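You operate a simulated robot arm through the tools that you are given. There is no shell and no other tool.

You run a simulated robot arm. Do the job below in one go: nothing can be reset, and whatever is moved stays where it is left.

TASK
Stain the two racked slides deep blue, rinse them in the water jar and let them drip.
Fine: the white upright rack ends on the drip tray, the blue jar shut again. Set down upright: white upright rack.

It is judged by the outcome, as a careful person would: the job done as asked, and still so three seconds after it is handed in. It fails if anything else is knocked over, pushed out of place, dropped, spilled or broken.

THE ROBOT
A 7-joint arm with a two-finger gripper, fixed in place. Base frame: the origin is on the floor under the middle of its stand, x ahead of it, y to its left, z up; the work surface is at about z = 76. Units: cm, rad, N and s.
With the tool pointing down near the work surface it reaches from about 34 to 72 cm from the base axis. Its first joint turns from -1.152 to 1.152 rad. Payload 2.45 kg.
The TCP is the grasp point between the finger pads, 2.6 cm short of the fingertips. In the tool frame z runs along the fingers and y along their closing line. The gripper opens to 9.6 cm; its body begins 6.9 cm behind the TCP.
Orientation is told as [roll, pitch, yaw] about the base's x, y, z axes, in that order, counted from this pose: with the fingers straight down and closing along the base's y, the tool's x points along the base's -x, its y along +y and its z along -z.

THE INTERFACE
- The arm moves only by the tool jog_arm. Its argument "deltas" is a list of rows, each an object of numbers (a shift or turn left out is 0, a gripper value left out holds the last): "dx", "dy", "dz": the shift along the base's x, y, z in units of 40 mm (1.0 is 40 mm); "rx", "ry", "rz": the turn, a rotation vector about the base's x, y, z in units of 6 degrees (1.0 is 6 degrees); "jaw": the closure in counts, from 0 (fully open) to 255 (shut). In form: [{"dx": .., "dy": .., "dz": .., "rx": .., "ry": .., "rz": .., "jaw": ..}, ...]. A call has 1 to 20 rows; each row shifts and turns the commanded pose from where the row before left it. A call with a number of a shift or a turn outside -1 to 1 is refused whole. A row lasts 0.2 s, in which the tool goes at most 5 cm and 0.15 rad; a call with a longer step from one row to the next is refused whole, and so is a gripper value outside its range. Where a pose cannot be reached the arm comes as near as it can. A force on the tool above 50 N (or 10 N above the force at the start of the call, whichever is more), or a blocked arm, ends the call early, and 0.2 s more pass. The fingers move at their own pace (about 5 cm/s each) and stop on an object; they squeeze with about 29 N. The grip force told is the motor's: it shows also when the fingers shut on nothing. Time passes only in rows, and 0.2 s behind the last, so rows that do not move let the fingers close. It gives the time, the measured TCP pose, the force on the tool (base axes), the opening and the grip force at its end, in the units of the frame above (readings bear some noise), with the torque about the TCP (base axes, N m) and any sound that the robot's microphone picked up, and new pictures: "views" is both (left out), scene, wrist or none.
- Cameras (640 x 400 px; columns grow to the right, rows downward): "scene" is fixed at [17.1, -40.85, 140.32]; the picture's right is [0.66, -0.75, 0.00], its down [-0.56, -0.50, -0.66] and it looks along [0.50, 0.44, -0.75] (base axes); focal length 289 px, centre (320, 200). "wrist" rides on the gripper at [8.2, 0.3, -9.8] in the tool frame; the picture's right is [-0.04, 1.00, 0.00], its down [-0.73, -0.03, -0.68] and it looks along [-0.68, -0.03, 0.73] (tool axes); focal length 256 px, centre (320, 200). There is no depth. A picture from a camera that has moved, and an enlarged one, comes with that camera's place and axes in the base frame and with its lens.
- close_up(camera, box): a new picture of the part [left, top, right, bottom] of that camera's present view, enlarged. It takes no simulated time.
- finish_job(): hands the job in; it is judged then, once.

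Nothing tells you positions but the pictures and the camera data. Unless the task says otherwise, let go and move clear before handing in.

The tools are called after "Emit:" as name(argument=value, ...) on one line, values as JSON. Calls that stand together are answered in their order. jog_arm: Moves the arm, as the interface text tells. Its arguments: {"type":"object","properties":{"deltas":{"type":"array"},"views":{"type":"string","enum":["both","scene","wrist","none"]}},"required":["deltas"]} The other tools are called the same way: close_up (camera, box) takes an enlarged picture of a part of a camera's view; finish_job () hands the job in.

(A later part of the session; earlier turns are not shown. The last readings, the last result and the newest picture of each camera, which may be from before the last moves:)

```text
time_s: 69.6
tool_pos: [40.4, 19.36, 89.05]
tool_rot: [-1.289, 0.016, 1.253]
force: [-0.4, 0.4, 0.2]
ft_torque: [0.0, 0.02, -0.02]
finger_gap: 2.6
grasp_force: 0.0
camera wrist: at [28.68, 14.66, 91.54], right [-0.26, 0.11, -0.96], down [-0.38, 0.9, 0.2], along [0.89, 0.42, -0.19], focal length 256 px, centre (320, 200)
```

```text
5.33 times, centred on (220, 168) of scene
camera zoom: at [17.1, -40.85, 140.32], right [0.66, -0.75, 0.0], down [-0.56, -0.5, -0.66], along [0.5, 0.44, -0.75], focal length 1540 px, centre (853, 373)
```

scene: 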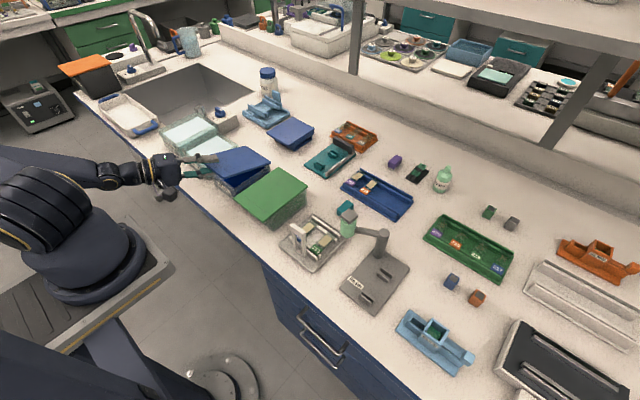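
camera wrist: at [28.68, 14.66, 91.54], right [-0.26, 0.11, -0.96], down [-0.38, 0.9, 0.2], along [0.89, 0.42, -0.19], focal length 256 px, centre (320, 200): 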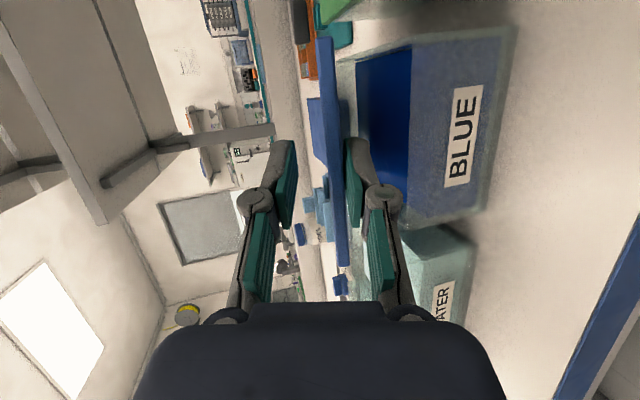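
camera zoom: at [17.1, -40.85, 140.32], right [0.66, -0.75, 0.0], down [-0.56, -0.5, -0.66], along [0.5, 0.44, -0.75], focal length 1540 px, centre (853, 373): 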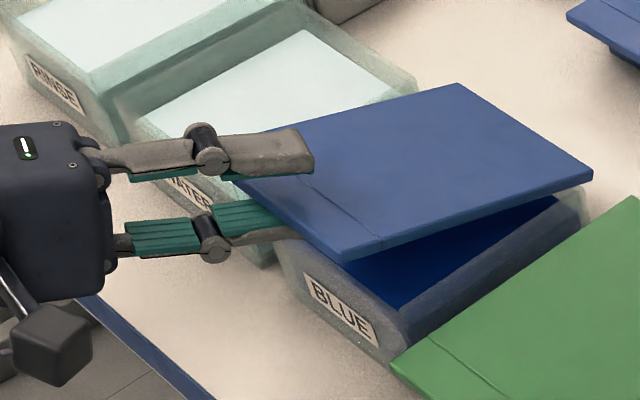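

The lid rests well over the lower pad, about 2 cm deep and nearly parallel. Now I'll clamp it.

Emit:
jog_arm(deltas=[{"jaw": 255}, {}, {}, {}, {}])

Emit:
close_up(camera="scene", box=[160, 130, 280, 205])

```text
time_s: 70.8
tool_pos: [40.48, 19.37, 88.96]
tool_rot: [-1.286, 0.021, 1.254]
force: [0.0, -2.7, -5.9]
ft_torque: [-0.63, 0.93, 0.4]
finger_gap: 0.88
grasp_force: 37.0
camera wrist: at [28.66, 14.66, 91.51], right [-0.26, 0.11, -0.96], down [-0.38, 0.9, 0.2], along [0.89, 0.42, -0.19], focal length 256 px, centre (320, 200)
```

scene: 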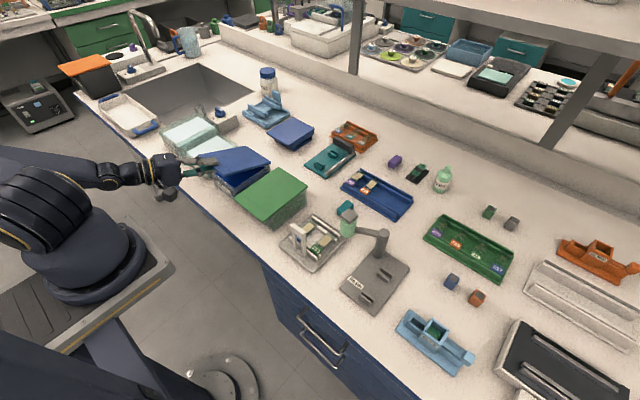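
wrist: 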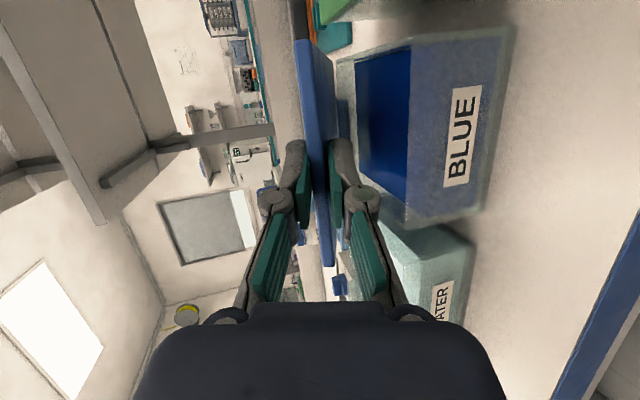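

```text
5.33 times, centred on (220, 168) of scene
camera zoom: at [17.11, -40.86, 140.32], right [0.66, -0.75, 0.0], down [-0.56, -0.5, -0.66], along [0.5, 0.44, -0.75], focal length 1540 px, centre (853, 373)
```

zoom: 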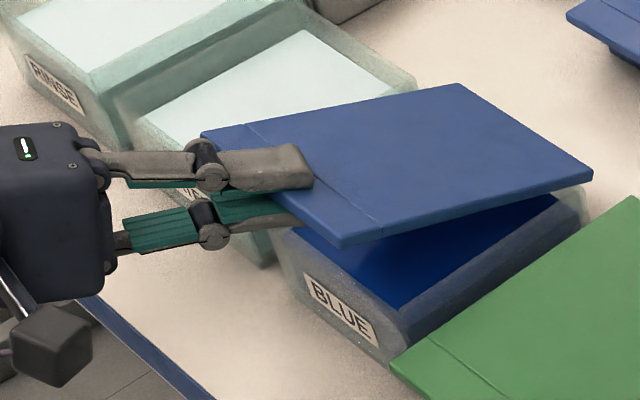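

The rear edge of the lid stays held down while I clamp, and the reading shows a pull at the rear, so the lid seems hinged at the back of the jar. I'll ease the grip and test that by lifting further with the lower finger.

Emit:
jog_arm(deltas=[{"jaw": 186}, {}, {}, {"dz": 0.2}, {"dz": 0.2, "dx": 0.1}, {}])

Emit:
close_up(camera="scene", box=[160, 110, 300, 205])

```text
time_s: 72.2
tool_pos: [40.86, 19.4, 90.39]
tool_rot: [-1.288, 0.018, 1.254]
force: [-1.2, 1.4, -0.5]
ft_torque: [0.01, 0.0, 0.01]
finger_gap: 2.62
grasp_force: 0.3
camera wrist: at [29.24, 14.63, 92.98], right [-0.26, 0.11, -0.96], down [-0.38, 0.9, 0.2], along [0.89, 0.42, -0.19], focal length 256 px, centre (320, 200)
```

scene: 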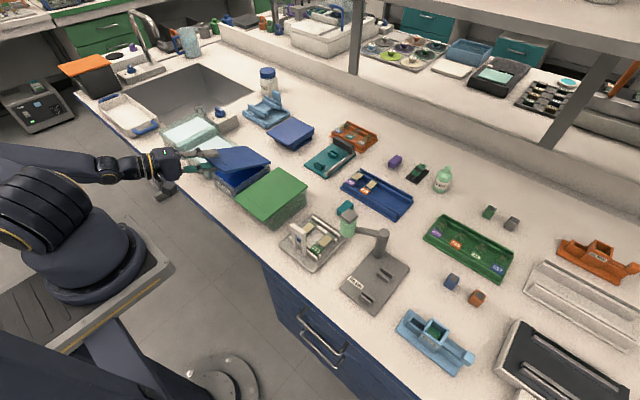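
wrist: 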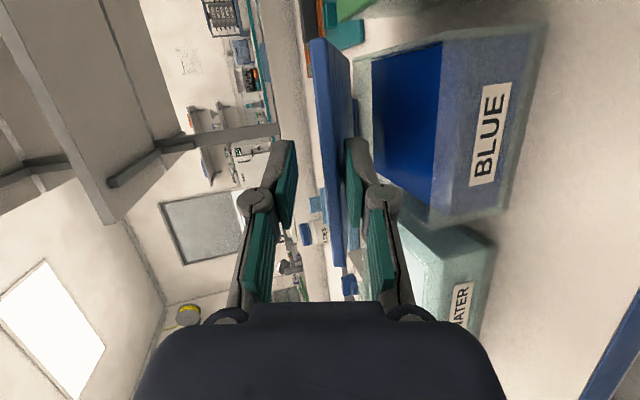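

```text
4.21 times, centred on (230, 158) of scene
camera zoom: at [17.1, -40.85, 140.32], right [0.66, -0.75, 0.0], down [-0.56, -0.5, -0.66], along [0.5, 0.44, -0.75], focal length 1216 px, centre (699, 379)
```

zoom: 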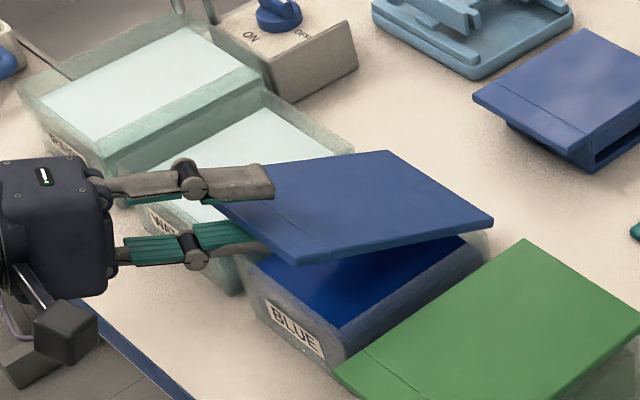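

Confirmed: the rear edge is a hinge. I'll swing the lid open along its arc, turning the tool with it about the base y-axis.

Emit:
jog_arm(deltas=[{"ry": 0.9}, {"ry": 1, "dx": 0.209, "dz": 0.376}, {"ry": 1, "dx": 0.247, "dz": 0.352}, {"ry": 1, "dx": 0.282, "dz": 0.325}, {}])

Emit:
close_up(camera="scene", box=[160, 100, 300, 205])

```text
time_s: 73.4
tool_pos: [42.37, 17.94, 93.32]
tool_rot: [-1.071, 0.128, 1.21]
force: [-0.4, -1.0, -0.4]
ft_torque: [0.03, 0.03, 0.01]
finger_gap: 2.63
grasp_force: 0.2
out of reach, approached as far as the arm can: row 3, 4
camera wrist: at [31.44, 14.07, 98.74], right [-0.47, 0.1, -0.88], down [-0.27, 0.93, 0.25], along [0.84, 0.36, -0.41], focal length 256 px, centre (320, 200)
```

scene: 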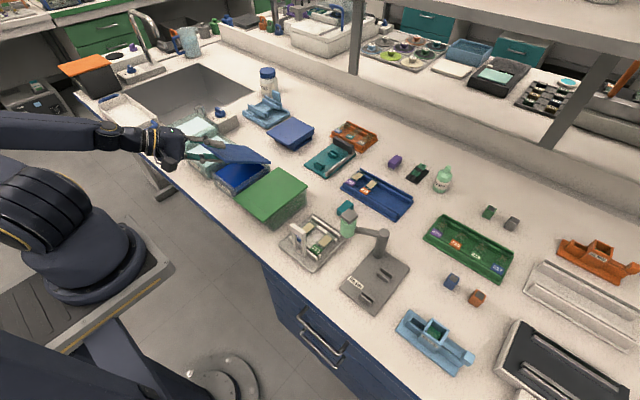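
wrist: 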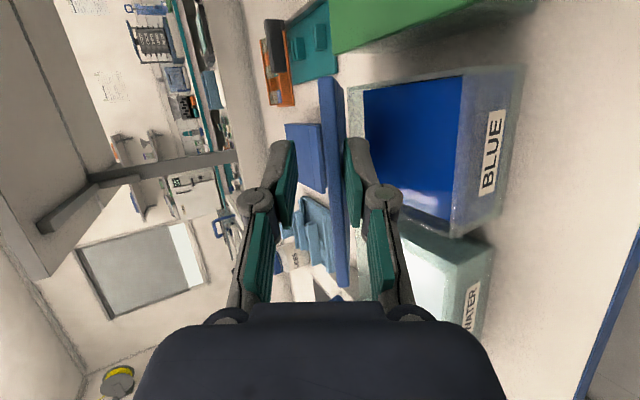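

```text
3.81 times, centred on (230, 152) of scene
camera zoom: at [17.1, -40.85, 140.32], right [0.66, -0.75, 0.0], down [-0.56, -0.5, -0.66], along [0.5, 0.44, -0.75], focal length 1100 px, centre (663, 381)
```

zoom: 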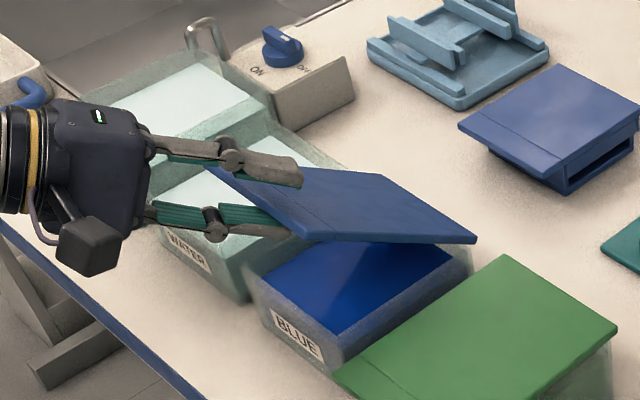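

Emit:
jog_arm(deltas=[{"dz": 0.3, "dx": 0.1, "dy": 0.1}, {"dz": 0.25, "dx": 0.2, "ry": 0.5}, {"dz": 0.2, "dx": 0.2, "ry": 0.5}, {}])

Emit:
close_up(camera="scene", box=[160, 100, 300, 205])

```text
time_s: 74.4
tool_pos: [44.11, 18.45, 96.45]
tool_rot: [-0.977, 0.163, 1.221]
force: [-0.3, 0.2, -0.6]
ft_torque: [0.01, 0.01, -0.01]
finger_gap: 2.61
grasp_force: 0.2
out of reach, approached as far as the arm can: row 3
camera wrist: at [33.58, 14.49, 102.88], right [-0.56, 0.1, -0.82], down [-0.24, 0.93, 0.28], along [0.79, 0.36, -0.49], focal length 256 px, centre (320, 200)
```

scene: 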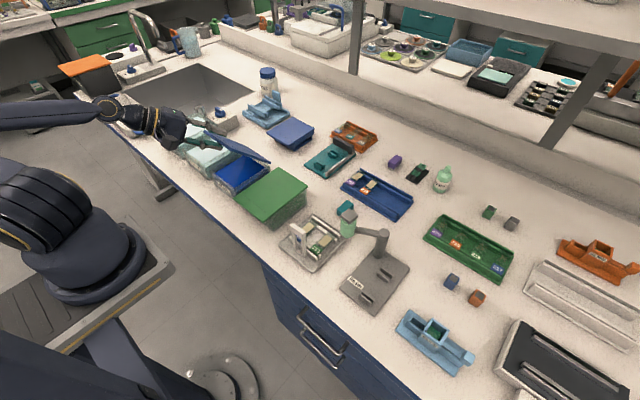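
wrist: 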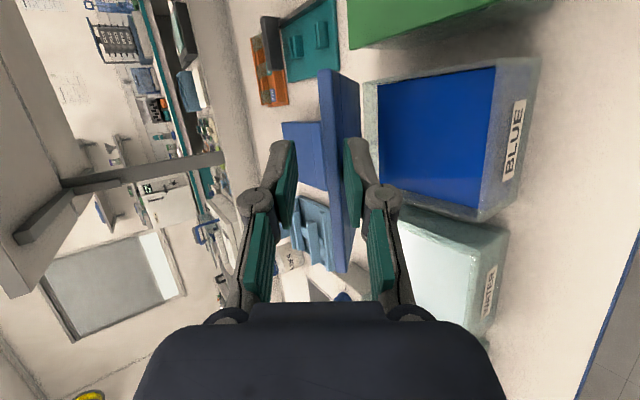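

```text
3.81 times, centred on (230, 152) of scene
camera zoom: at [17.1, -40.85, 140.32], right [0.66, -0.75, 0.0], down [-0.56, -0.5, -0.66], along [0.5, 0.44, -0.75], focal length 1100 px, centre (663, 381)
```

zoom: 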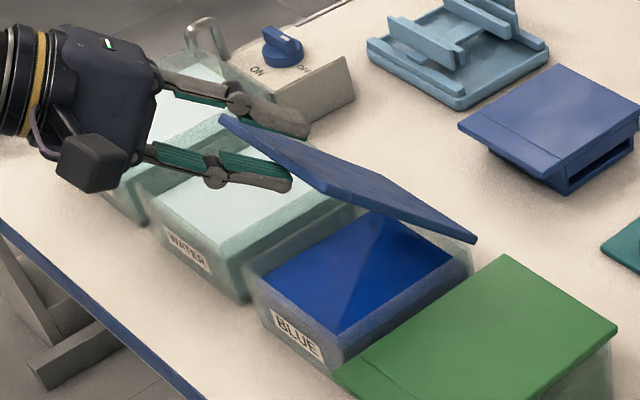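

Emit:
jog_arm(deltas=[{"dx": 0.1, "dz": 0.1, "ry": 1}, {"dx": 0.25, "dz": 0.15, "ry": 1}, {"dx": 0.3, "dz": 0.12, "ry": 1}, {}])

Emit:
close_up(camera="scene", box=[160, 100, 300, 205])

```text
time_s: 75.4
tool_pos: [40.93, 22.71, 100.34]
tool_rot: [-0.666, 0.263, 1.294]
force: [-0.2, -0.1, -0.6]
ft_torque: [0.01, -0.01, -0.02]
finger_gap: 2.61
grasp_force: 0.0
out of reach, approached as far as the arm can: row 1, 2, 3
camera wrist: at [33.01, 18.73, 109.73], right [-0.79, 0.1, -0.61], down [-0.15, 0.93, 0.34], along [0.6, 0.36, -0.72], focal length 256 px, centre (320, 200)
```

scene: 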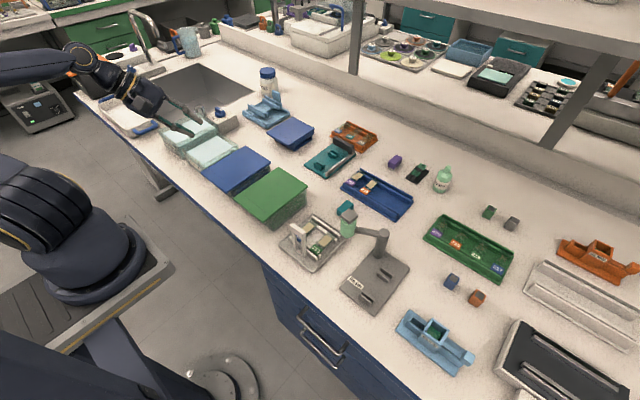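
wrist: 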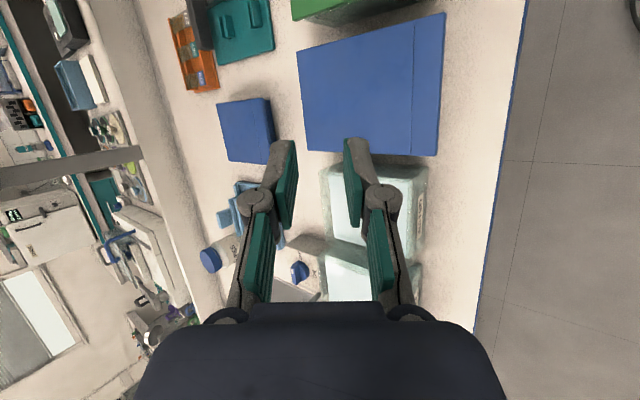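

```text
3.81 times, centred on (230, 152) of scene
camera zoom: at [17.1, -40.85, 140.32], right [0.66, -0.75, 0.0], down [-0.56, -0.5, -0.66], along [0.5, 0.44, -0.75], focal length 1100 px, centre (663, 381)
```

zoom: 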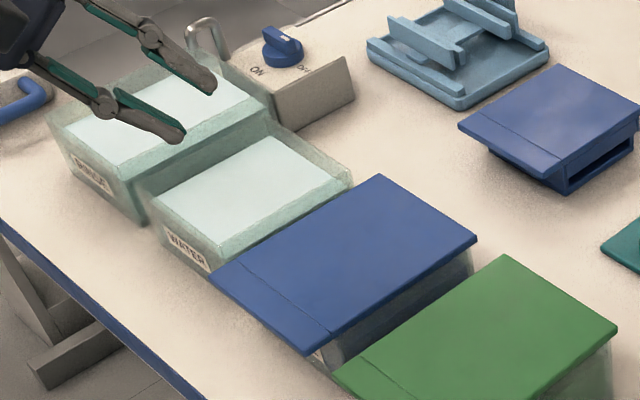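

The lid dropped shut again when the arm hit its limits, but I now know it's hinged at the rear. I'll return the hand to its natural orientation and use the closed fingertips, pitched forward, to flip the lid up by its tab.

Emit:
jog_arm(deltas=[{"dz": 0.8}, {"dz": 0.8}, {"dz": 0.8}, {"rz": -1}, {"rz": -1}, {"rz": -1}, {"rz": -1}, {"rz": -1}, {"rz": -1}, {"rz": -1}, {"rz": -1}, {"rz": -1}, {"rz": -1}, {"rz": -1}, {"rz": -1}, {"rz": -0.36}, {}], views="none")

Emit:
jog_arm(deltas=[{"ry": -1}, {"ry": -1}, {"ry": -0.51}, {"rx": 1}, {"rx": 1}, {"rx": 1}, {"rx": 1}, {"rx": 1}, {"rx": 1}, {"rx": 0.36}, {"jaw": 255}, {}, {}])

```text
time_s: 79.0
tool_pos: [40.32, 24.09, 110.46]
tool_rot: [-0.669, 0.261, 1.136]
force: [-0.3, 0.1, -0.4]
ft_torque: [0.01, 0.01, 0.01]
finger_gap: 2.6
grasp_force: 0.1
out of reach, approached as far as the arm can: row 5, 6, 7, 8, 9, 10, 11, 12, 13, 14, 15
```

```text
time_s: 81.8
tool_pos: [40.35, 24.18, 110.68]
tool_rot: [-0.558, -0.441, 0.995]
force: [0.3, 0.2, 0.5]
ft_torque: [0.01, 0.02, -0.02]
finger_gap: 0.0
grasp_force: 28.1
camera wrist: at [29.69, 17.89, 114.41], right [-0.57, 0.68, -0.46], down [-0.06, 0.53, 0.85], along [0.82, 0.51, -0.26], focal length 256 px, centre (320, 200)
```

scene: 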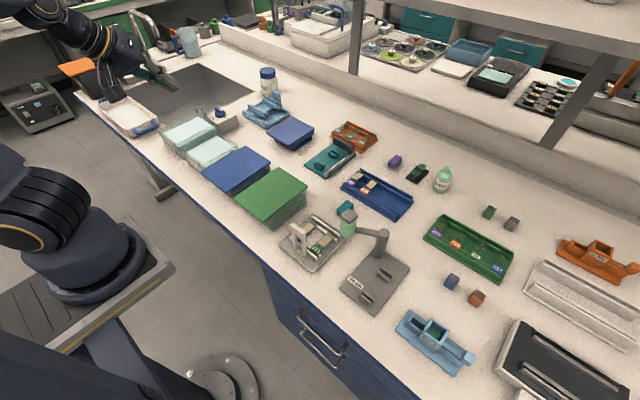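
wrist: 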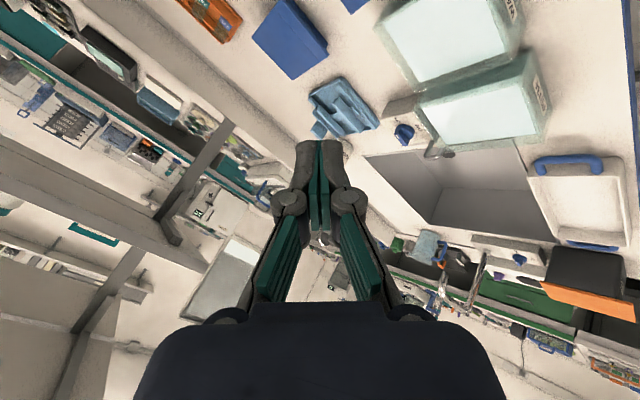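

Emit:
jog_arm(deltas=[{"dx": 0.6, "dy": -0.8}, {"dx": 0.6, "dy": -0.8}, {"dx": 0.6, "dy": -0.8}, {"dx": 0.6, "dy": -0.8}, {"dy": -0.8}, {}], views="scene")

```text
time_s: 83.2
tool_pos: [49.91, 7.96, 110.56]
tool_rot: [-0.559, -0.443, 0.997]
force: [-0.2, 0.2, -0.2]
ft_torque: [-0.02, -0.03, 0.02]
finger_gap: 0.0
grasp_force: 28.5
```

scene: 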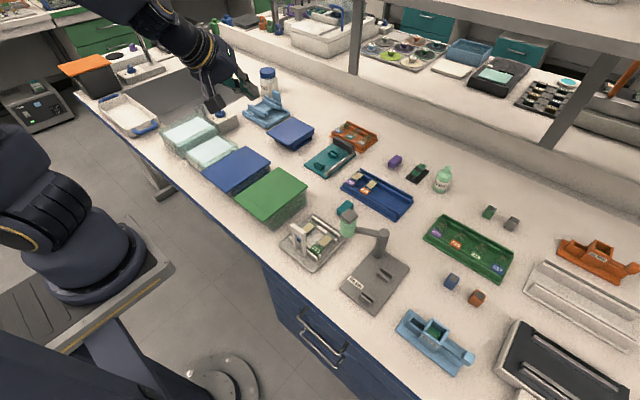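

Emit:
jog_arm(deltas=[{"rz": -1}, {"rz": -1}, {"rz": -1}, {"rz": -1}, {"rz": -1}, {"rz": -1}, {"rz": -1}, {"rz": -1}, {"rz": -1}, {"rz": -0.52}, {}], views="none")

```text
time_s: 85.6
tool_pos: [49.9, 8.02, 110.56]
tool_rot: [-0.558, -0.441, -0.002]
force: [0.0, -0.6, 0.1]
ft_torque: [0.01, -0.04, -0.02]
finger_gap: 0.0
grasp_force: 28.2
```

Emit:
jog_arm(deltas=[{"ry": 1}, {"ry": 1}, {"ry": 1}, {"ry": 1}, {"ry": 0.21}, {"rx": 1}, {"rx": 1}, {"rx": 1}, {"rx": 1}, {"rx": 1}, {"rx": 0.33}, {}], views="both")

```text
time_s: 88.2
tool_pos: [49.86, 8.05, 110.37]
tool_rot: [0.0, 0.0, 0.001]
force: [-0.8, -0.4, 0.2]
ft_torque: [0.02, -0.04, 0.0]
finger_gap: 0.02
grasp_force: 28.9
camera wrist: at [41.63, 8.39, 120.33], right [0.04, 1.0, 0.0], down [0.73, -0.03, 0.68], along [0.68, -0.03, -0.73], focal length 256 px, centre (320, 200)
```

scene: 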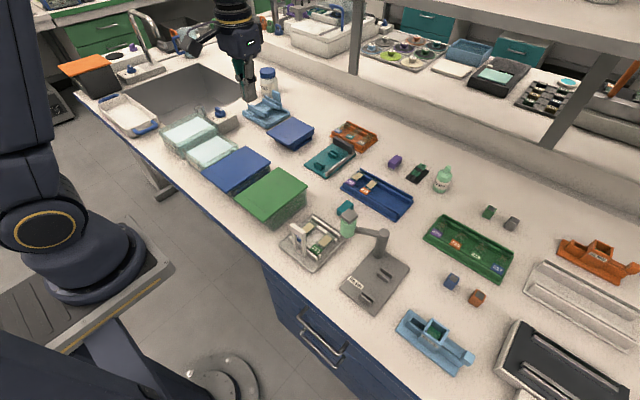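
wrist: 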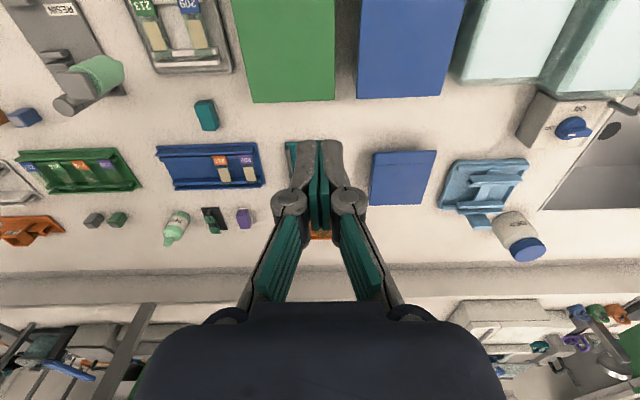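

Emit:
jog_arm(deltas=[{"dx": -0.8, "dy": 0.6}, {"dx": -0.8, "dy": 0.6}, {"dx": -0.8, "dy": 0.6}, {"dx": -0.8, "dy": 0.6}, {"dx": -0.3, "dy": 0.3, "ry": -1}, {"ry": -1}, {"ry": -1}, {"ry": -1}, {"ry": -1}, {"ry": -1}, {"ry": -0.67}, {}], views="none")

Emit:
jog_arm(deltas=[{"dz": -0.9}, {"dz": -0.9}, {"dz": -0.9}, {"dz": -0.9}, {"dz": -0.9}, {"dz": -0.9}, {}])

```text
time_s: 90.8
tool_pos: [35.87, 18.86, 110.58]
tool_rot: [-0.001, -0.698, 0.001]
force: [-0.1, 0.2, -0.1]
ft_torque: [-0.01, 0.01, -0.01]
finger_gap: 0.02
grasp_force: 28.6
```

```text
time_s: 92.4
tool_pos: [36.51, 19.85, 89.07]
tool_rot: [-0.001, -0.699, -0.001]
force: [-0.6, 0.2, -0.6]
ft_torque: [0.03, -0.01, 0.05]
finger_gap: 0.0
grasp_force: 28.6
out of reach, approached as far as the arm can: row 2, 3
camera wrist: at [23.82, 20.12, 91.38], right [0.03, 1.0, 0.03], down [0.12, -0.03, 0.99], along [0.99, -0.03, -0.13], focal length 256 px, centre (320, 200)
```

scene: 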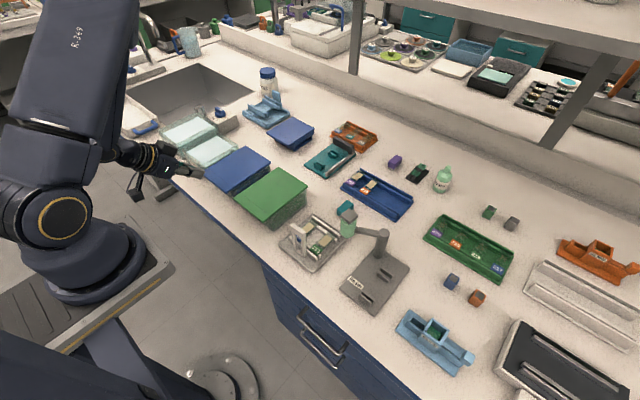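
wrist: 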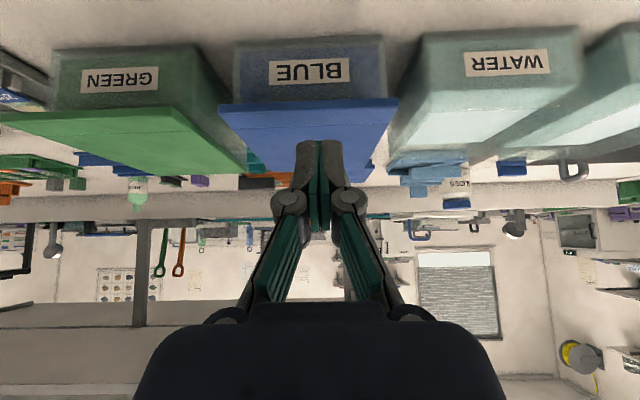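

Emit:
jog_arm(deltas=[{"dx": -0.15, "dy": -0.2}, {"dz": -0.6}, {"dz": -0.6}, {"dz": -0.5}, {}])

Emit:
close_up(camera="wrist", box=[220, 60, 420, 240])

Emit:
close_up(camera="scene", box=[120, 110, 280, 220])

```text
time_s: 93.6
tool_pos: [35.87, 18.96, 82.27]
tool_rot: [-0.001, -0.698, -0.002]
force: [-0.1, -0.3, -0.9]
ft_torque: [0.0, -0.01, -0.03]
finger_gap: 0.01
grasp_force: 28.5
camera wrist: at [23.2, 19.34, 84.57], right [0.03, 1.0, 0.03], down [0.12, -0.03, 0.99], along [0.99, -0.03, -0.13], focal length 256 px, centre (320, 200)
```

scene: 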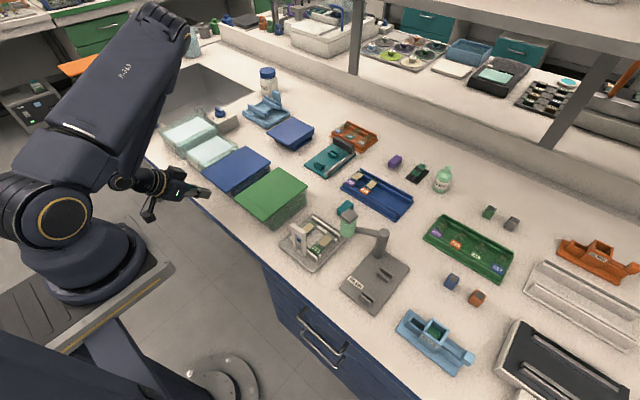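
wrist: 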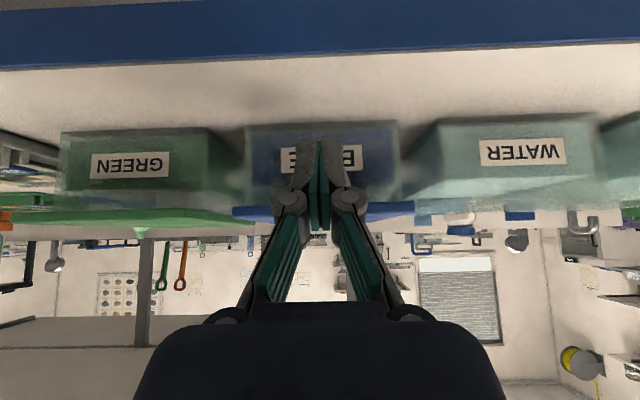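

```text
2.22 times, centred on (320, 150) of wrist
camera zoom: at [23.2, 19.34, 84.57], right [0.03, 1.0, 0.03], down [0.12, -0.03, 0.99], along [0.99, -0.03, -0.13], focal length 569 px, centre (320, 311)
```

zoom: 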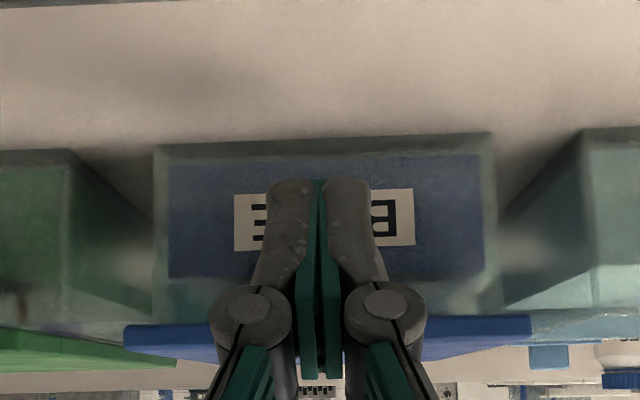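

```text
3.64 times, centred on (200, 165) of scene
camera zoom: at [17.1, -40.85, 140.32], right [0.66, -0.75, 0.0], down [-0.56, -0.5, -0.66], along [0.5, 0.44, -0.75], focal length 1050 px, centre (756, 327)
```

zoom: 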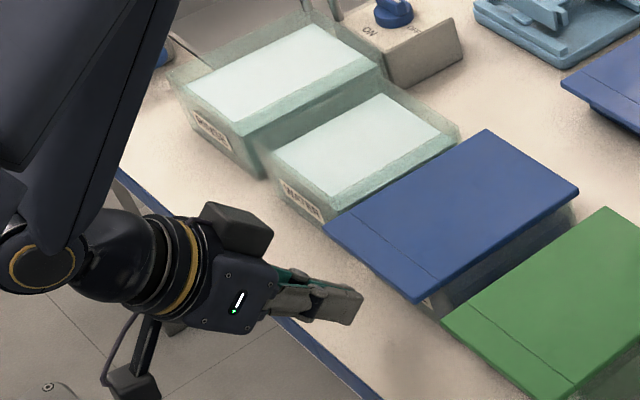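

In this orientation the arm reaches comfortably. I'll slide the closed fingertips under the tab and raise it.

Emit:
jog_arm(deltas=[{"dx": 0.25}, {"dx": 0.25}, {"dx": 0.2}, {}])

Emit:
close_up(camera="scene", box=[120, 110, 280, 220])

```text
time_s: 94.6
tool_pos: [38.76, 18.96, 82.36]
tool_rot: [0.0, -0.698, 0.0]
force: [-0.1, -0.3, 0.3]
ft_torque: [-0.04, 0.01, 0.01]
finger_gap: 0.59
grasp_force: 28.6
camera wrist: at [25.96, 19.35, 84.6], right [0.03, 1.0, 0.03], down [0.13, -0.03, 0.99], along [0.99, -0.03, -0.13], focal length 256 px, centre (320, 200)
```

scene: 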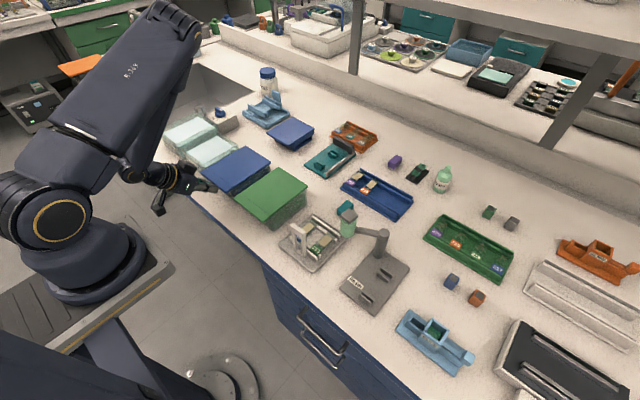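
wrist: 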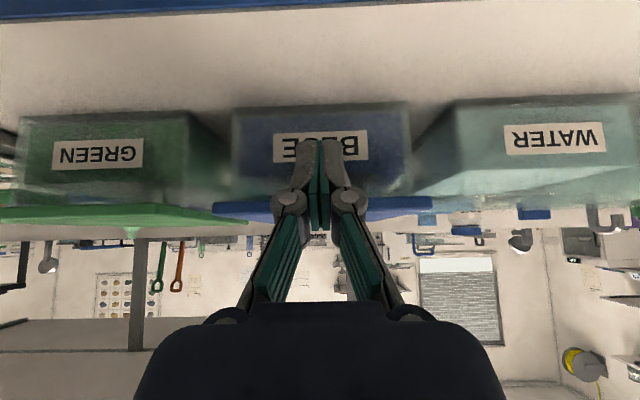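

```text
3.64 times, centred on (200, 165) of scene
camera zoom: at [17.1, -40.86, 140.32], right [0.66, -0.75, 0.0], down [-0.56, -0.5, -0.66], along [0.5, 0.44, -0.75], focal length 1050 px, centre (756, 327)
```

zoom: 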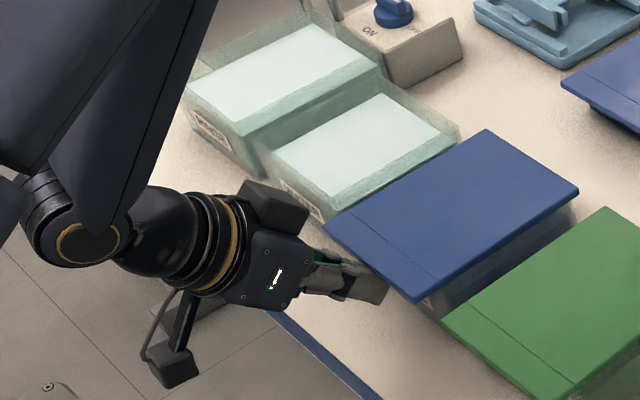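

Emit:
jog_arm(deltas=[{"dx": 0.02, "dz": 0.4}, {"dx": 0.06, "dz": 0.41}, {"dx": 0.11, "dz": 0.4}, {"dx": 0.15, "dz": 0.39}, {}])

Emit:
close_up(camera="scene", box=[120, 110, 280, 220])

```text
time_s: 95.8
tool_pos: [40.08, 19.01, 88.92]
tool_rot: [0.0, -0.699, 0.001]
force: [0.2, 0.3, -0.2]
ft_torque: [-0.03, 0.02, 0.0]
finger_gap: 0.58
grasp_force: 28.7
camera wrist: at [27.33, 19.4, 91.03], right [0.03, 1.0, 0.03], down [0.13, -0.03, 0.99], along [0.99, -0.03, -0.13], focal length 256 px, centre (320, 200)
```

scene: 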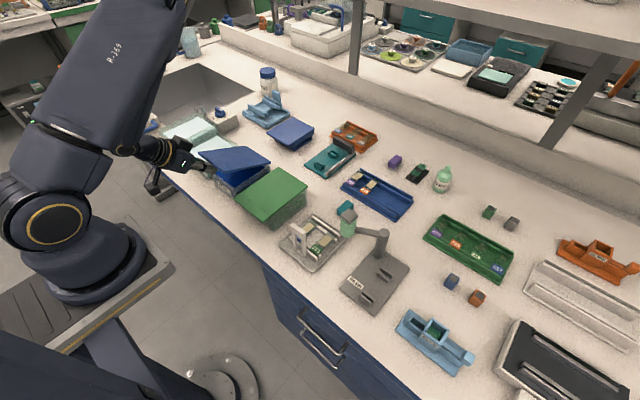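
wrist: 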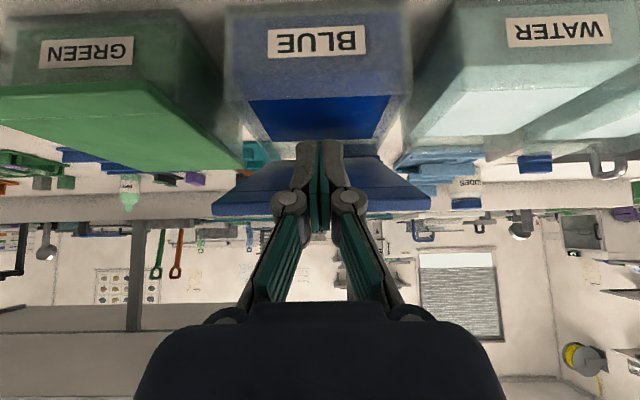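

```text
3.64 times, centred on (200, 165) of scene
camera zoom: at [17.1, -40.86, 140.32], right [0.66, -0.75, 0.0], down [-0.56, -0.5, -0.66], along [0.5, 0.44, -0.75], focal length 1050 px, centre (756, 327)
```

zoom: 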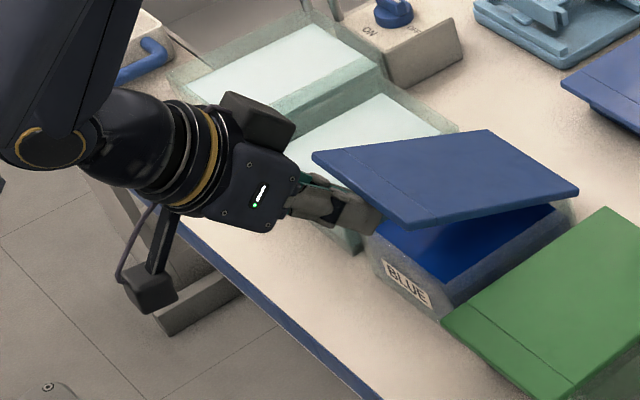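

Lifting works well this way. I'll continue along the arc.

Emit:
jog_arm(deltas=[{"dx": 0.19, "dz": 0.37}, {"dx": 0.23, "dz": 0.35}, {"dx": 0.26, "dz": 0.33}, {"dx": 0.3, "dz": 0.3}, {}])

Emit:
close_up(camera="scene", box=[120, 80, 300, 205])

```text
time_s: 97.0
tool_pos: [43.9, 19.09, 94.19]
tool_rot: [0.001, -0.697, 0.002]
force: [-0.5, 0.2, 0.1]
ft_torque: [0.0, 0.01, -0.01]
finger_gap: 0.0
grasp_force: 29.2
camera wrist: at [31.24, 19.39, 96.45], right [0.03, 1.0, 0.03], down [0.13, -0.03, 0.99], along [0.99, -0.03, -0.13], focal length 256 px, centre (320, 200)
```

scene: 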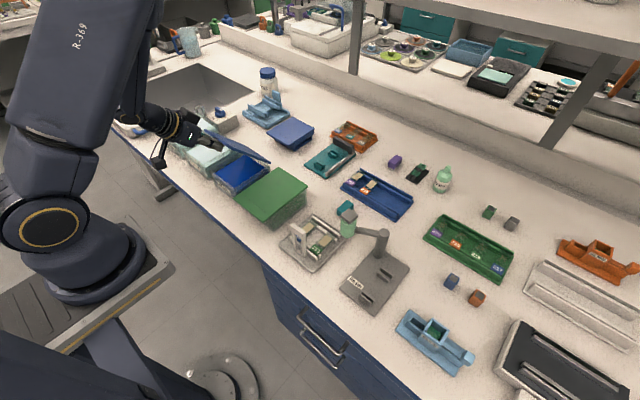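
wrist: 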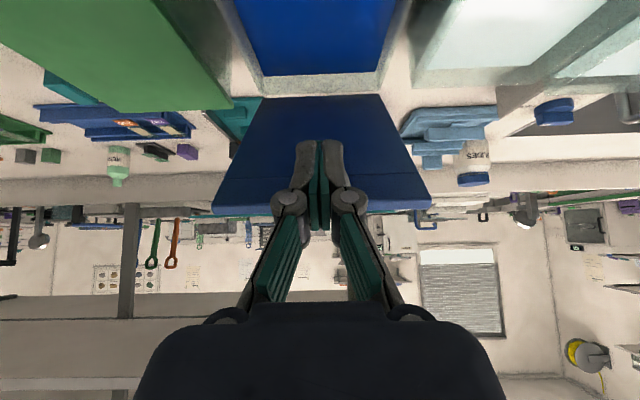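

```text
3.20 times, centred on (210, 142) of scene
camera zoom: at [17.1, -40.85, 140.32], right [0.66, -0.75, 0.0], down [-0.56, -0.5, -0.66], along [0.5, 0.44, -0.75], focal length 924 px, centre (672, 384)
```

zoom: 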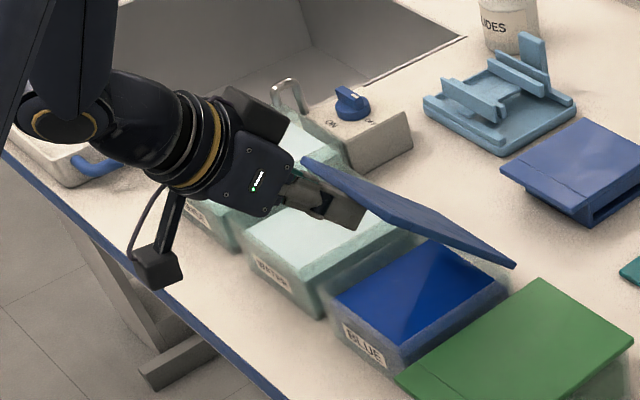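

Emit:
jog_arm(deltas=[{"dx": 0.28, "dz": 0.25}, {"dx": 0.35, "dz": 0.22}, {"dx": 0.38, "dz": 0.18}, {"dx": 0.4, "dz": 0.15}, {}])

Emit:
close_up(camera="scene", box=[140, 60, 320, 205])

```text
time_s: 98.2
tool_pos: [49.72, 18.98, 97.43]
tool_rot: [-0.001, -0.699, -0.001]
force: [-0.9, -0.2, 0.4]
ft_torque: [-0.02, -0.02, -0.01]
finger_gap: 0.01
grasp_force: 28.7
camera wrist: at [36.93, 19.33, 99.64], right [0.03, 1.0, 0.03], down [0.13, -0.03, 0.99], along [0.99, -0.03, -0.13], focal length 256 px, centre (320, 200)
```

scene: 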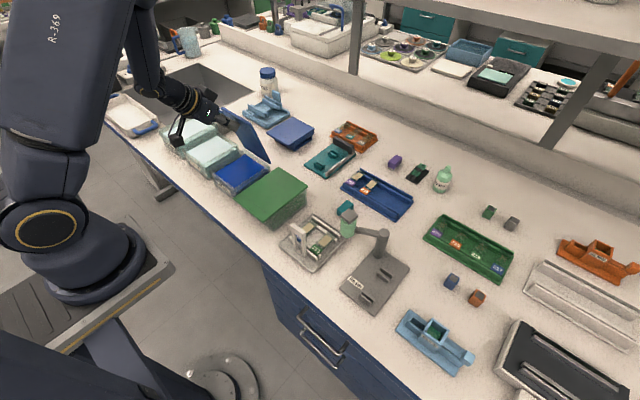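
wrist: 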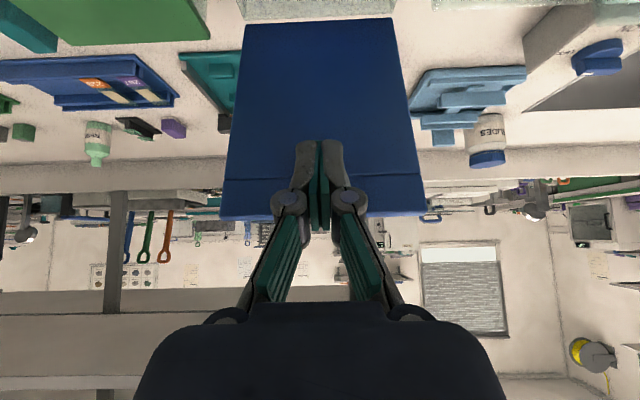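

```text
2.76 times, centred on (230, 132) of scene
camera zoom: at [17.1, -40.86, 140.32], right [0.66, -0.75, 0.0], down [-0.56, -0.5, -0.66], along [0.5, 0.44, -0.75], focal length 797 px, centre (568, 386)
```

zoom: 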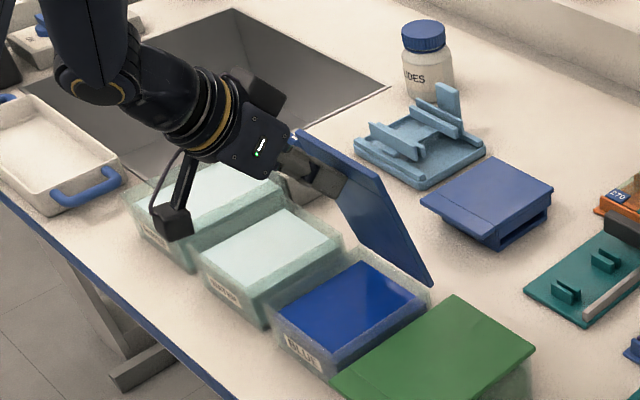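

Emit:
jog_arm(deltas=[{"dx": 0.4, "dz": 0.1}, {"dx": 0.4, "dz": 0.02}, {"dx": 0.3, "dz": 0}, {}])

Emit:
close_up(camera="scene", box=[140, 60, 320, 205])

```text
time_s: 99.2
tool_pos: [54.0, 19.04, 97.81]
tool_rot: [0.0, -0.698, 0.0]
force: [0.5, 0.3, -0.1]
ft_torque: [0.03, 0.0, 0.03]
finger_gap: 0.01
grasp_force: 28.2
camera wrist: at [41.32, 19.35, 100.13], right [0.03, 1.0, 0.03], down [0.12, -0.03, 0.99], along [0.99, -0.03, -0.13], focal length 256 px, centre (320, 200)
```

scene: 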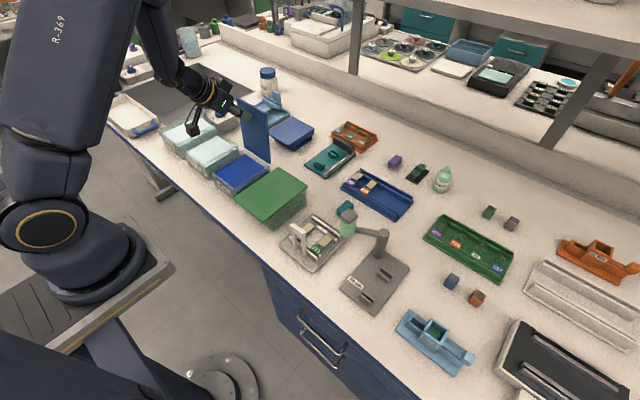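
wrist: 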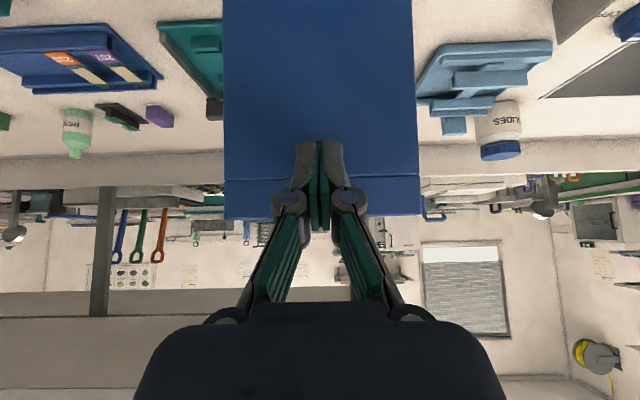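

```text
2.76 times, centred on (230, 132) of scene
camera zoom: at [17.1, -40.85, 140.32], right [0.66, -0.75, 0.0], down [-0.56, -0.5, -0.66], along [0.5, 0.44, -0.75], focal length 797 px, centre (568, 386)
```

zoom: 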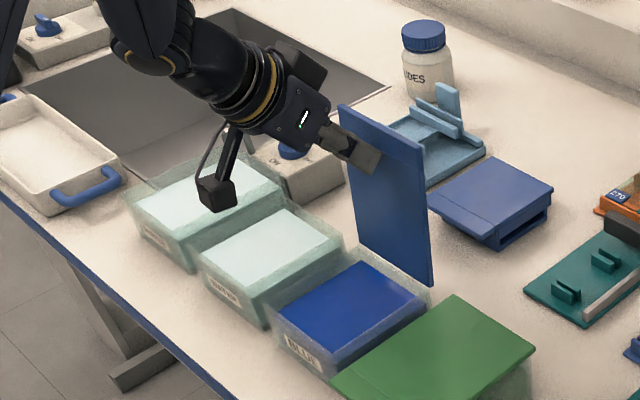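

Emit:
jog_arm(deltas=[{"dx": 0.2, "dz": -0.02}, {"dx": 0.2, "dz": -0.03}, {"dx": 0.1}, {}])

Emit:
close_up(camera="scene", box=[140, 60, 320, 205])

```text
time_s: 100.2
tool_pos: [55.99, 19.19, 97.6]
tool_rot: [-0.001, -0.697, 0.0]
force: [-0.7, 0.6, 0.5]
ft_torque: [0.04, 0.01, 0.0]
finger_gap: 0.0
grasp_force: 28.8
camera wrist: at [43.3, 19.39, 99.92], right [0.03, 1.0, 0.03], down [0.13, -0.03, 0.99], along [0.99, -0.03, -0.13], focal length 256 px, centre (320, 200)
```

scene: 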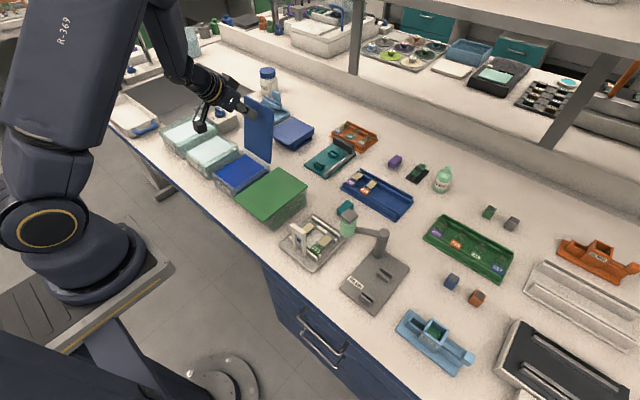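
wrist: 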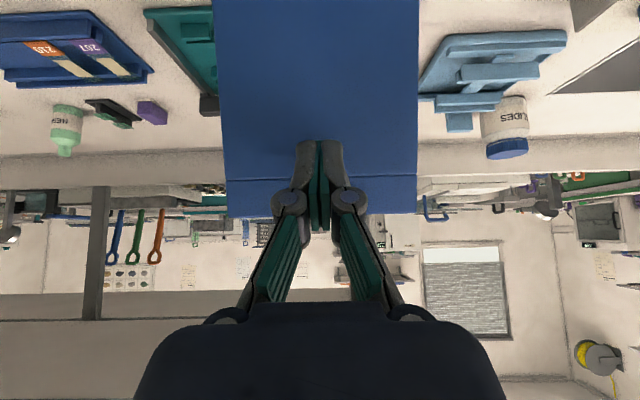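

```text
2.76 times, centred on (230, 132) of scene
camera zoom: at [17.1, -40.85, 140.32], right [0.66, -0.75, 0.0], down [-0.56, -0.5, -0.66], along [0.5, 0.44, -0.75], focal length 797 px, centre (568, 386)
```

zoom: 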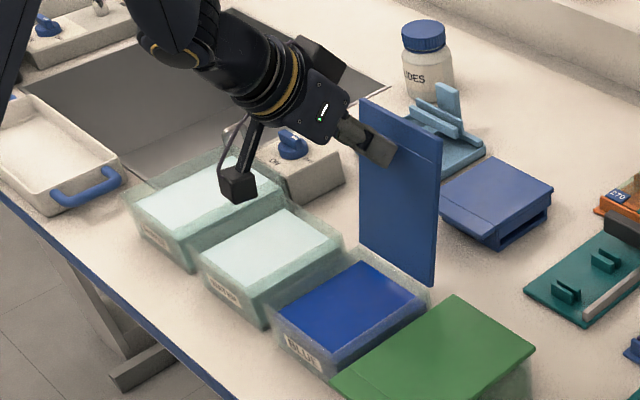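

Emit:
jog_arm(deltas=[{"dx": 0.15, "dz": -0.03}, {"dx": 0.1}, {}, {"dx": -0.2}, {"dx": -0.2}, {}, {}])

Emit:
close_up(camera="scene", box=[140, 60, 320, 205])

```text
time_s: 101.8
tool_pos: [55.45, 19.03, 97.6]
tool_rot: [0.002, -0.698, -0.001]
force: [0.3, 0.0, -0.2]
ft_torque: [0.03, -0.02, 0.0]
finger_gap: 0.0
grasp_force: 28.5
camera wrist: at [42.74, 19.38, 99.81], right [0.03, 1.0, 0.03], down [0.12, -0.03, 0.99], along [0.99, -0.03, -0.13], focal length 256 px, centre (320, 200)
```

scene: 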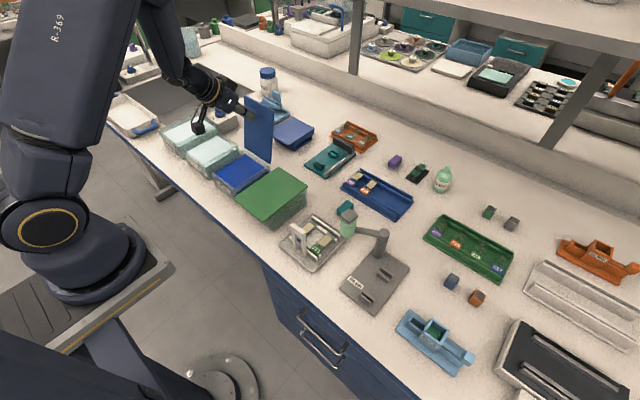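
wrist: 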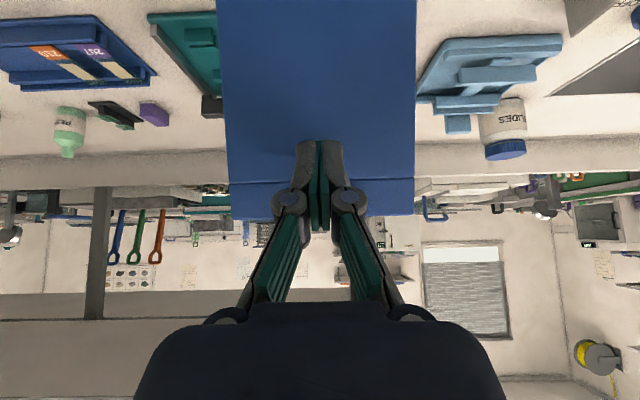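

```text
2.76 times, centred on (230, 132) of scene
camera zoom: at [17.1, -40.85, 140.32], right [0.66, -0.75, 0.0], down [-0.56, -0.5, -0.66], along [0.5, 0.44, -0.75], focal length 797 px, centre (568, 386)
```

zoom: 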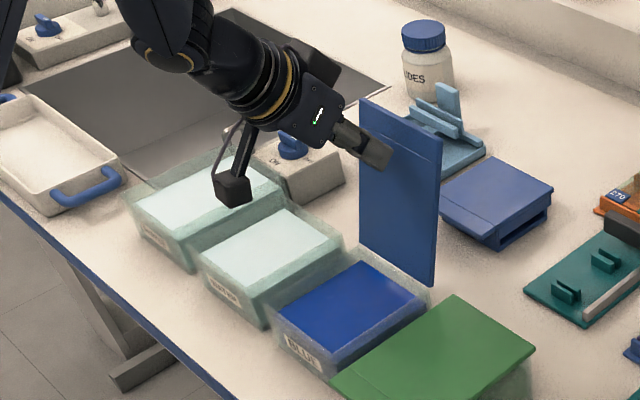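

Emit:
jog_arm(deltas=[{"dx": -0.5}, {"dx": -0.5, "dz": 0.5}, {"dx": -0.5, "dz": 0.8}, {"dz": 0.8}, {}, {}], views="scene")

Emit:
close_up(camera="scene", box=[140, 60, 320, 205])

```text
time_s: 103.2
tool_pos: [49.37, 19.14, 105.94]
tool_rot: [0.0, -0.698, 0.0]
force: [-0.7, -0.6, -0.6]
ft_torque: [0.02, 0.0, 0.02]
finger_gap: 0.02
grasp_force: 28.2
```

scene: 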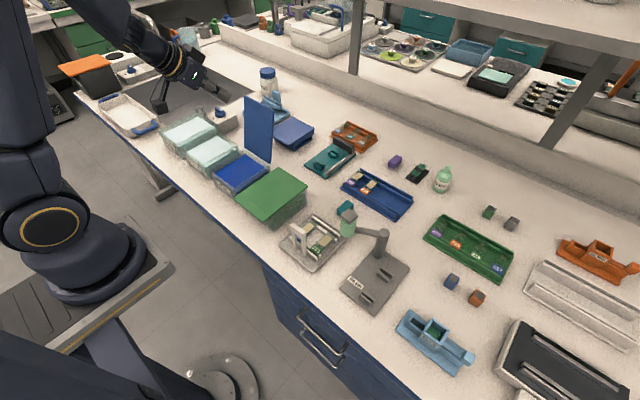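

```text
2.76 times, centred on (230, 132) of scene
camera zoom: at [17.1, -40.85, 140.32], right [0.66, -0.75, 0.0], down [-0.56, -0.5, -0.66], along [0.5, 0.44, -0.75], focal length 797 px, centre (568, 386)
```

zoom: 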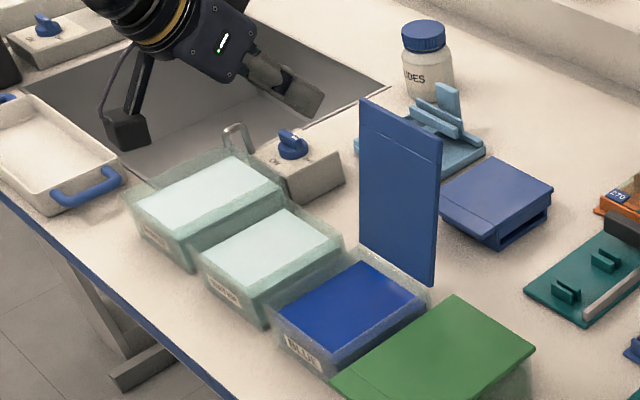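

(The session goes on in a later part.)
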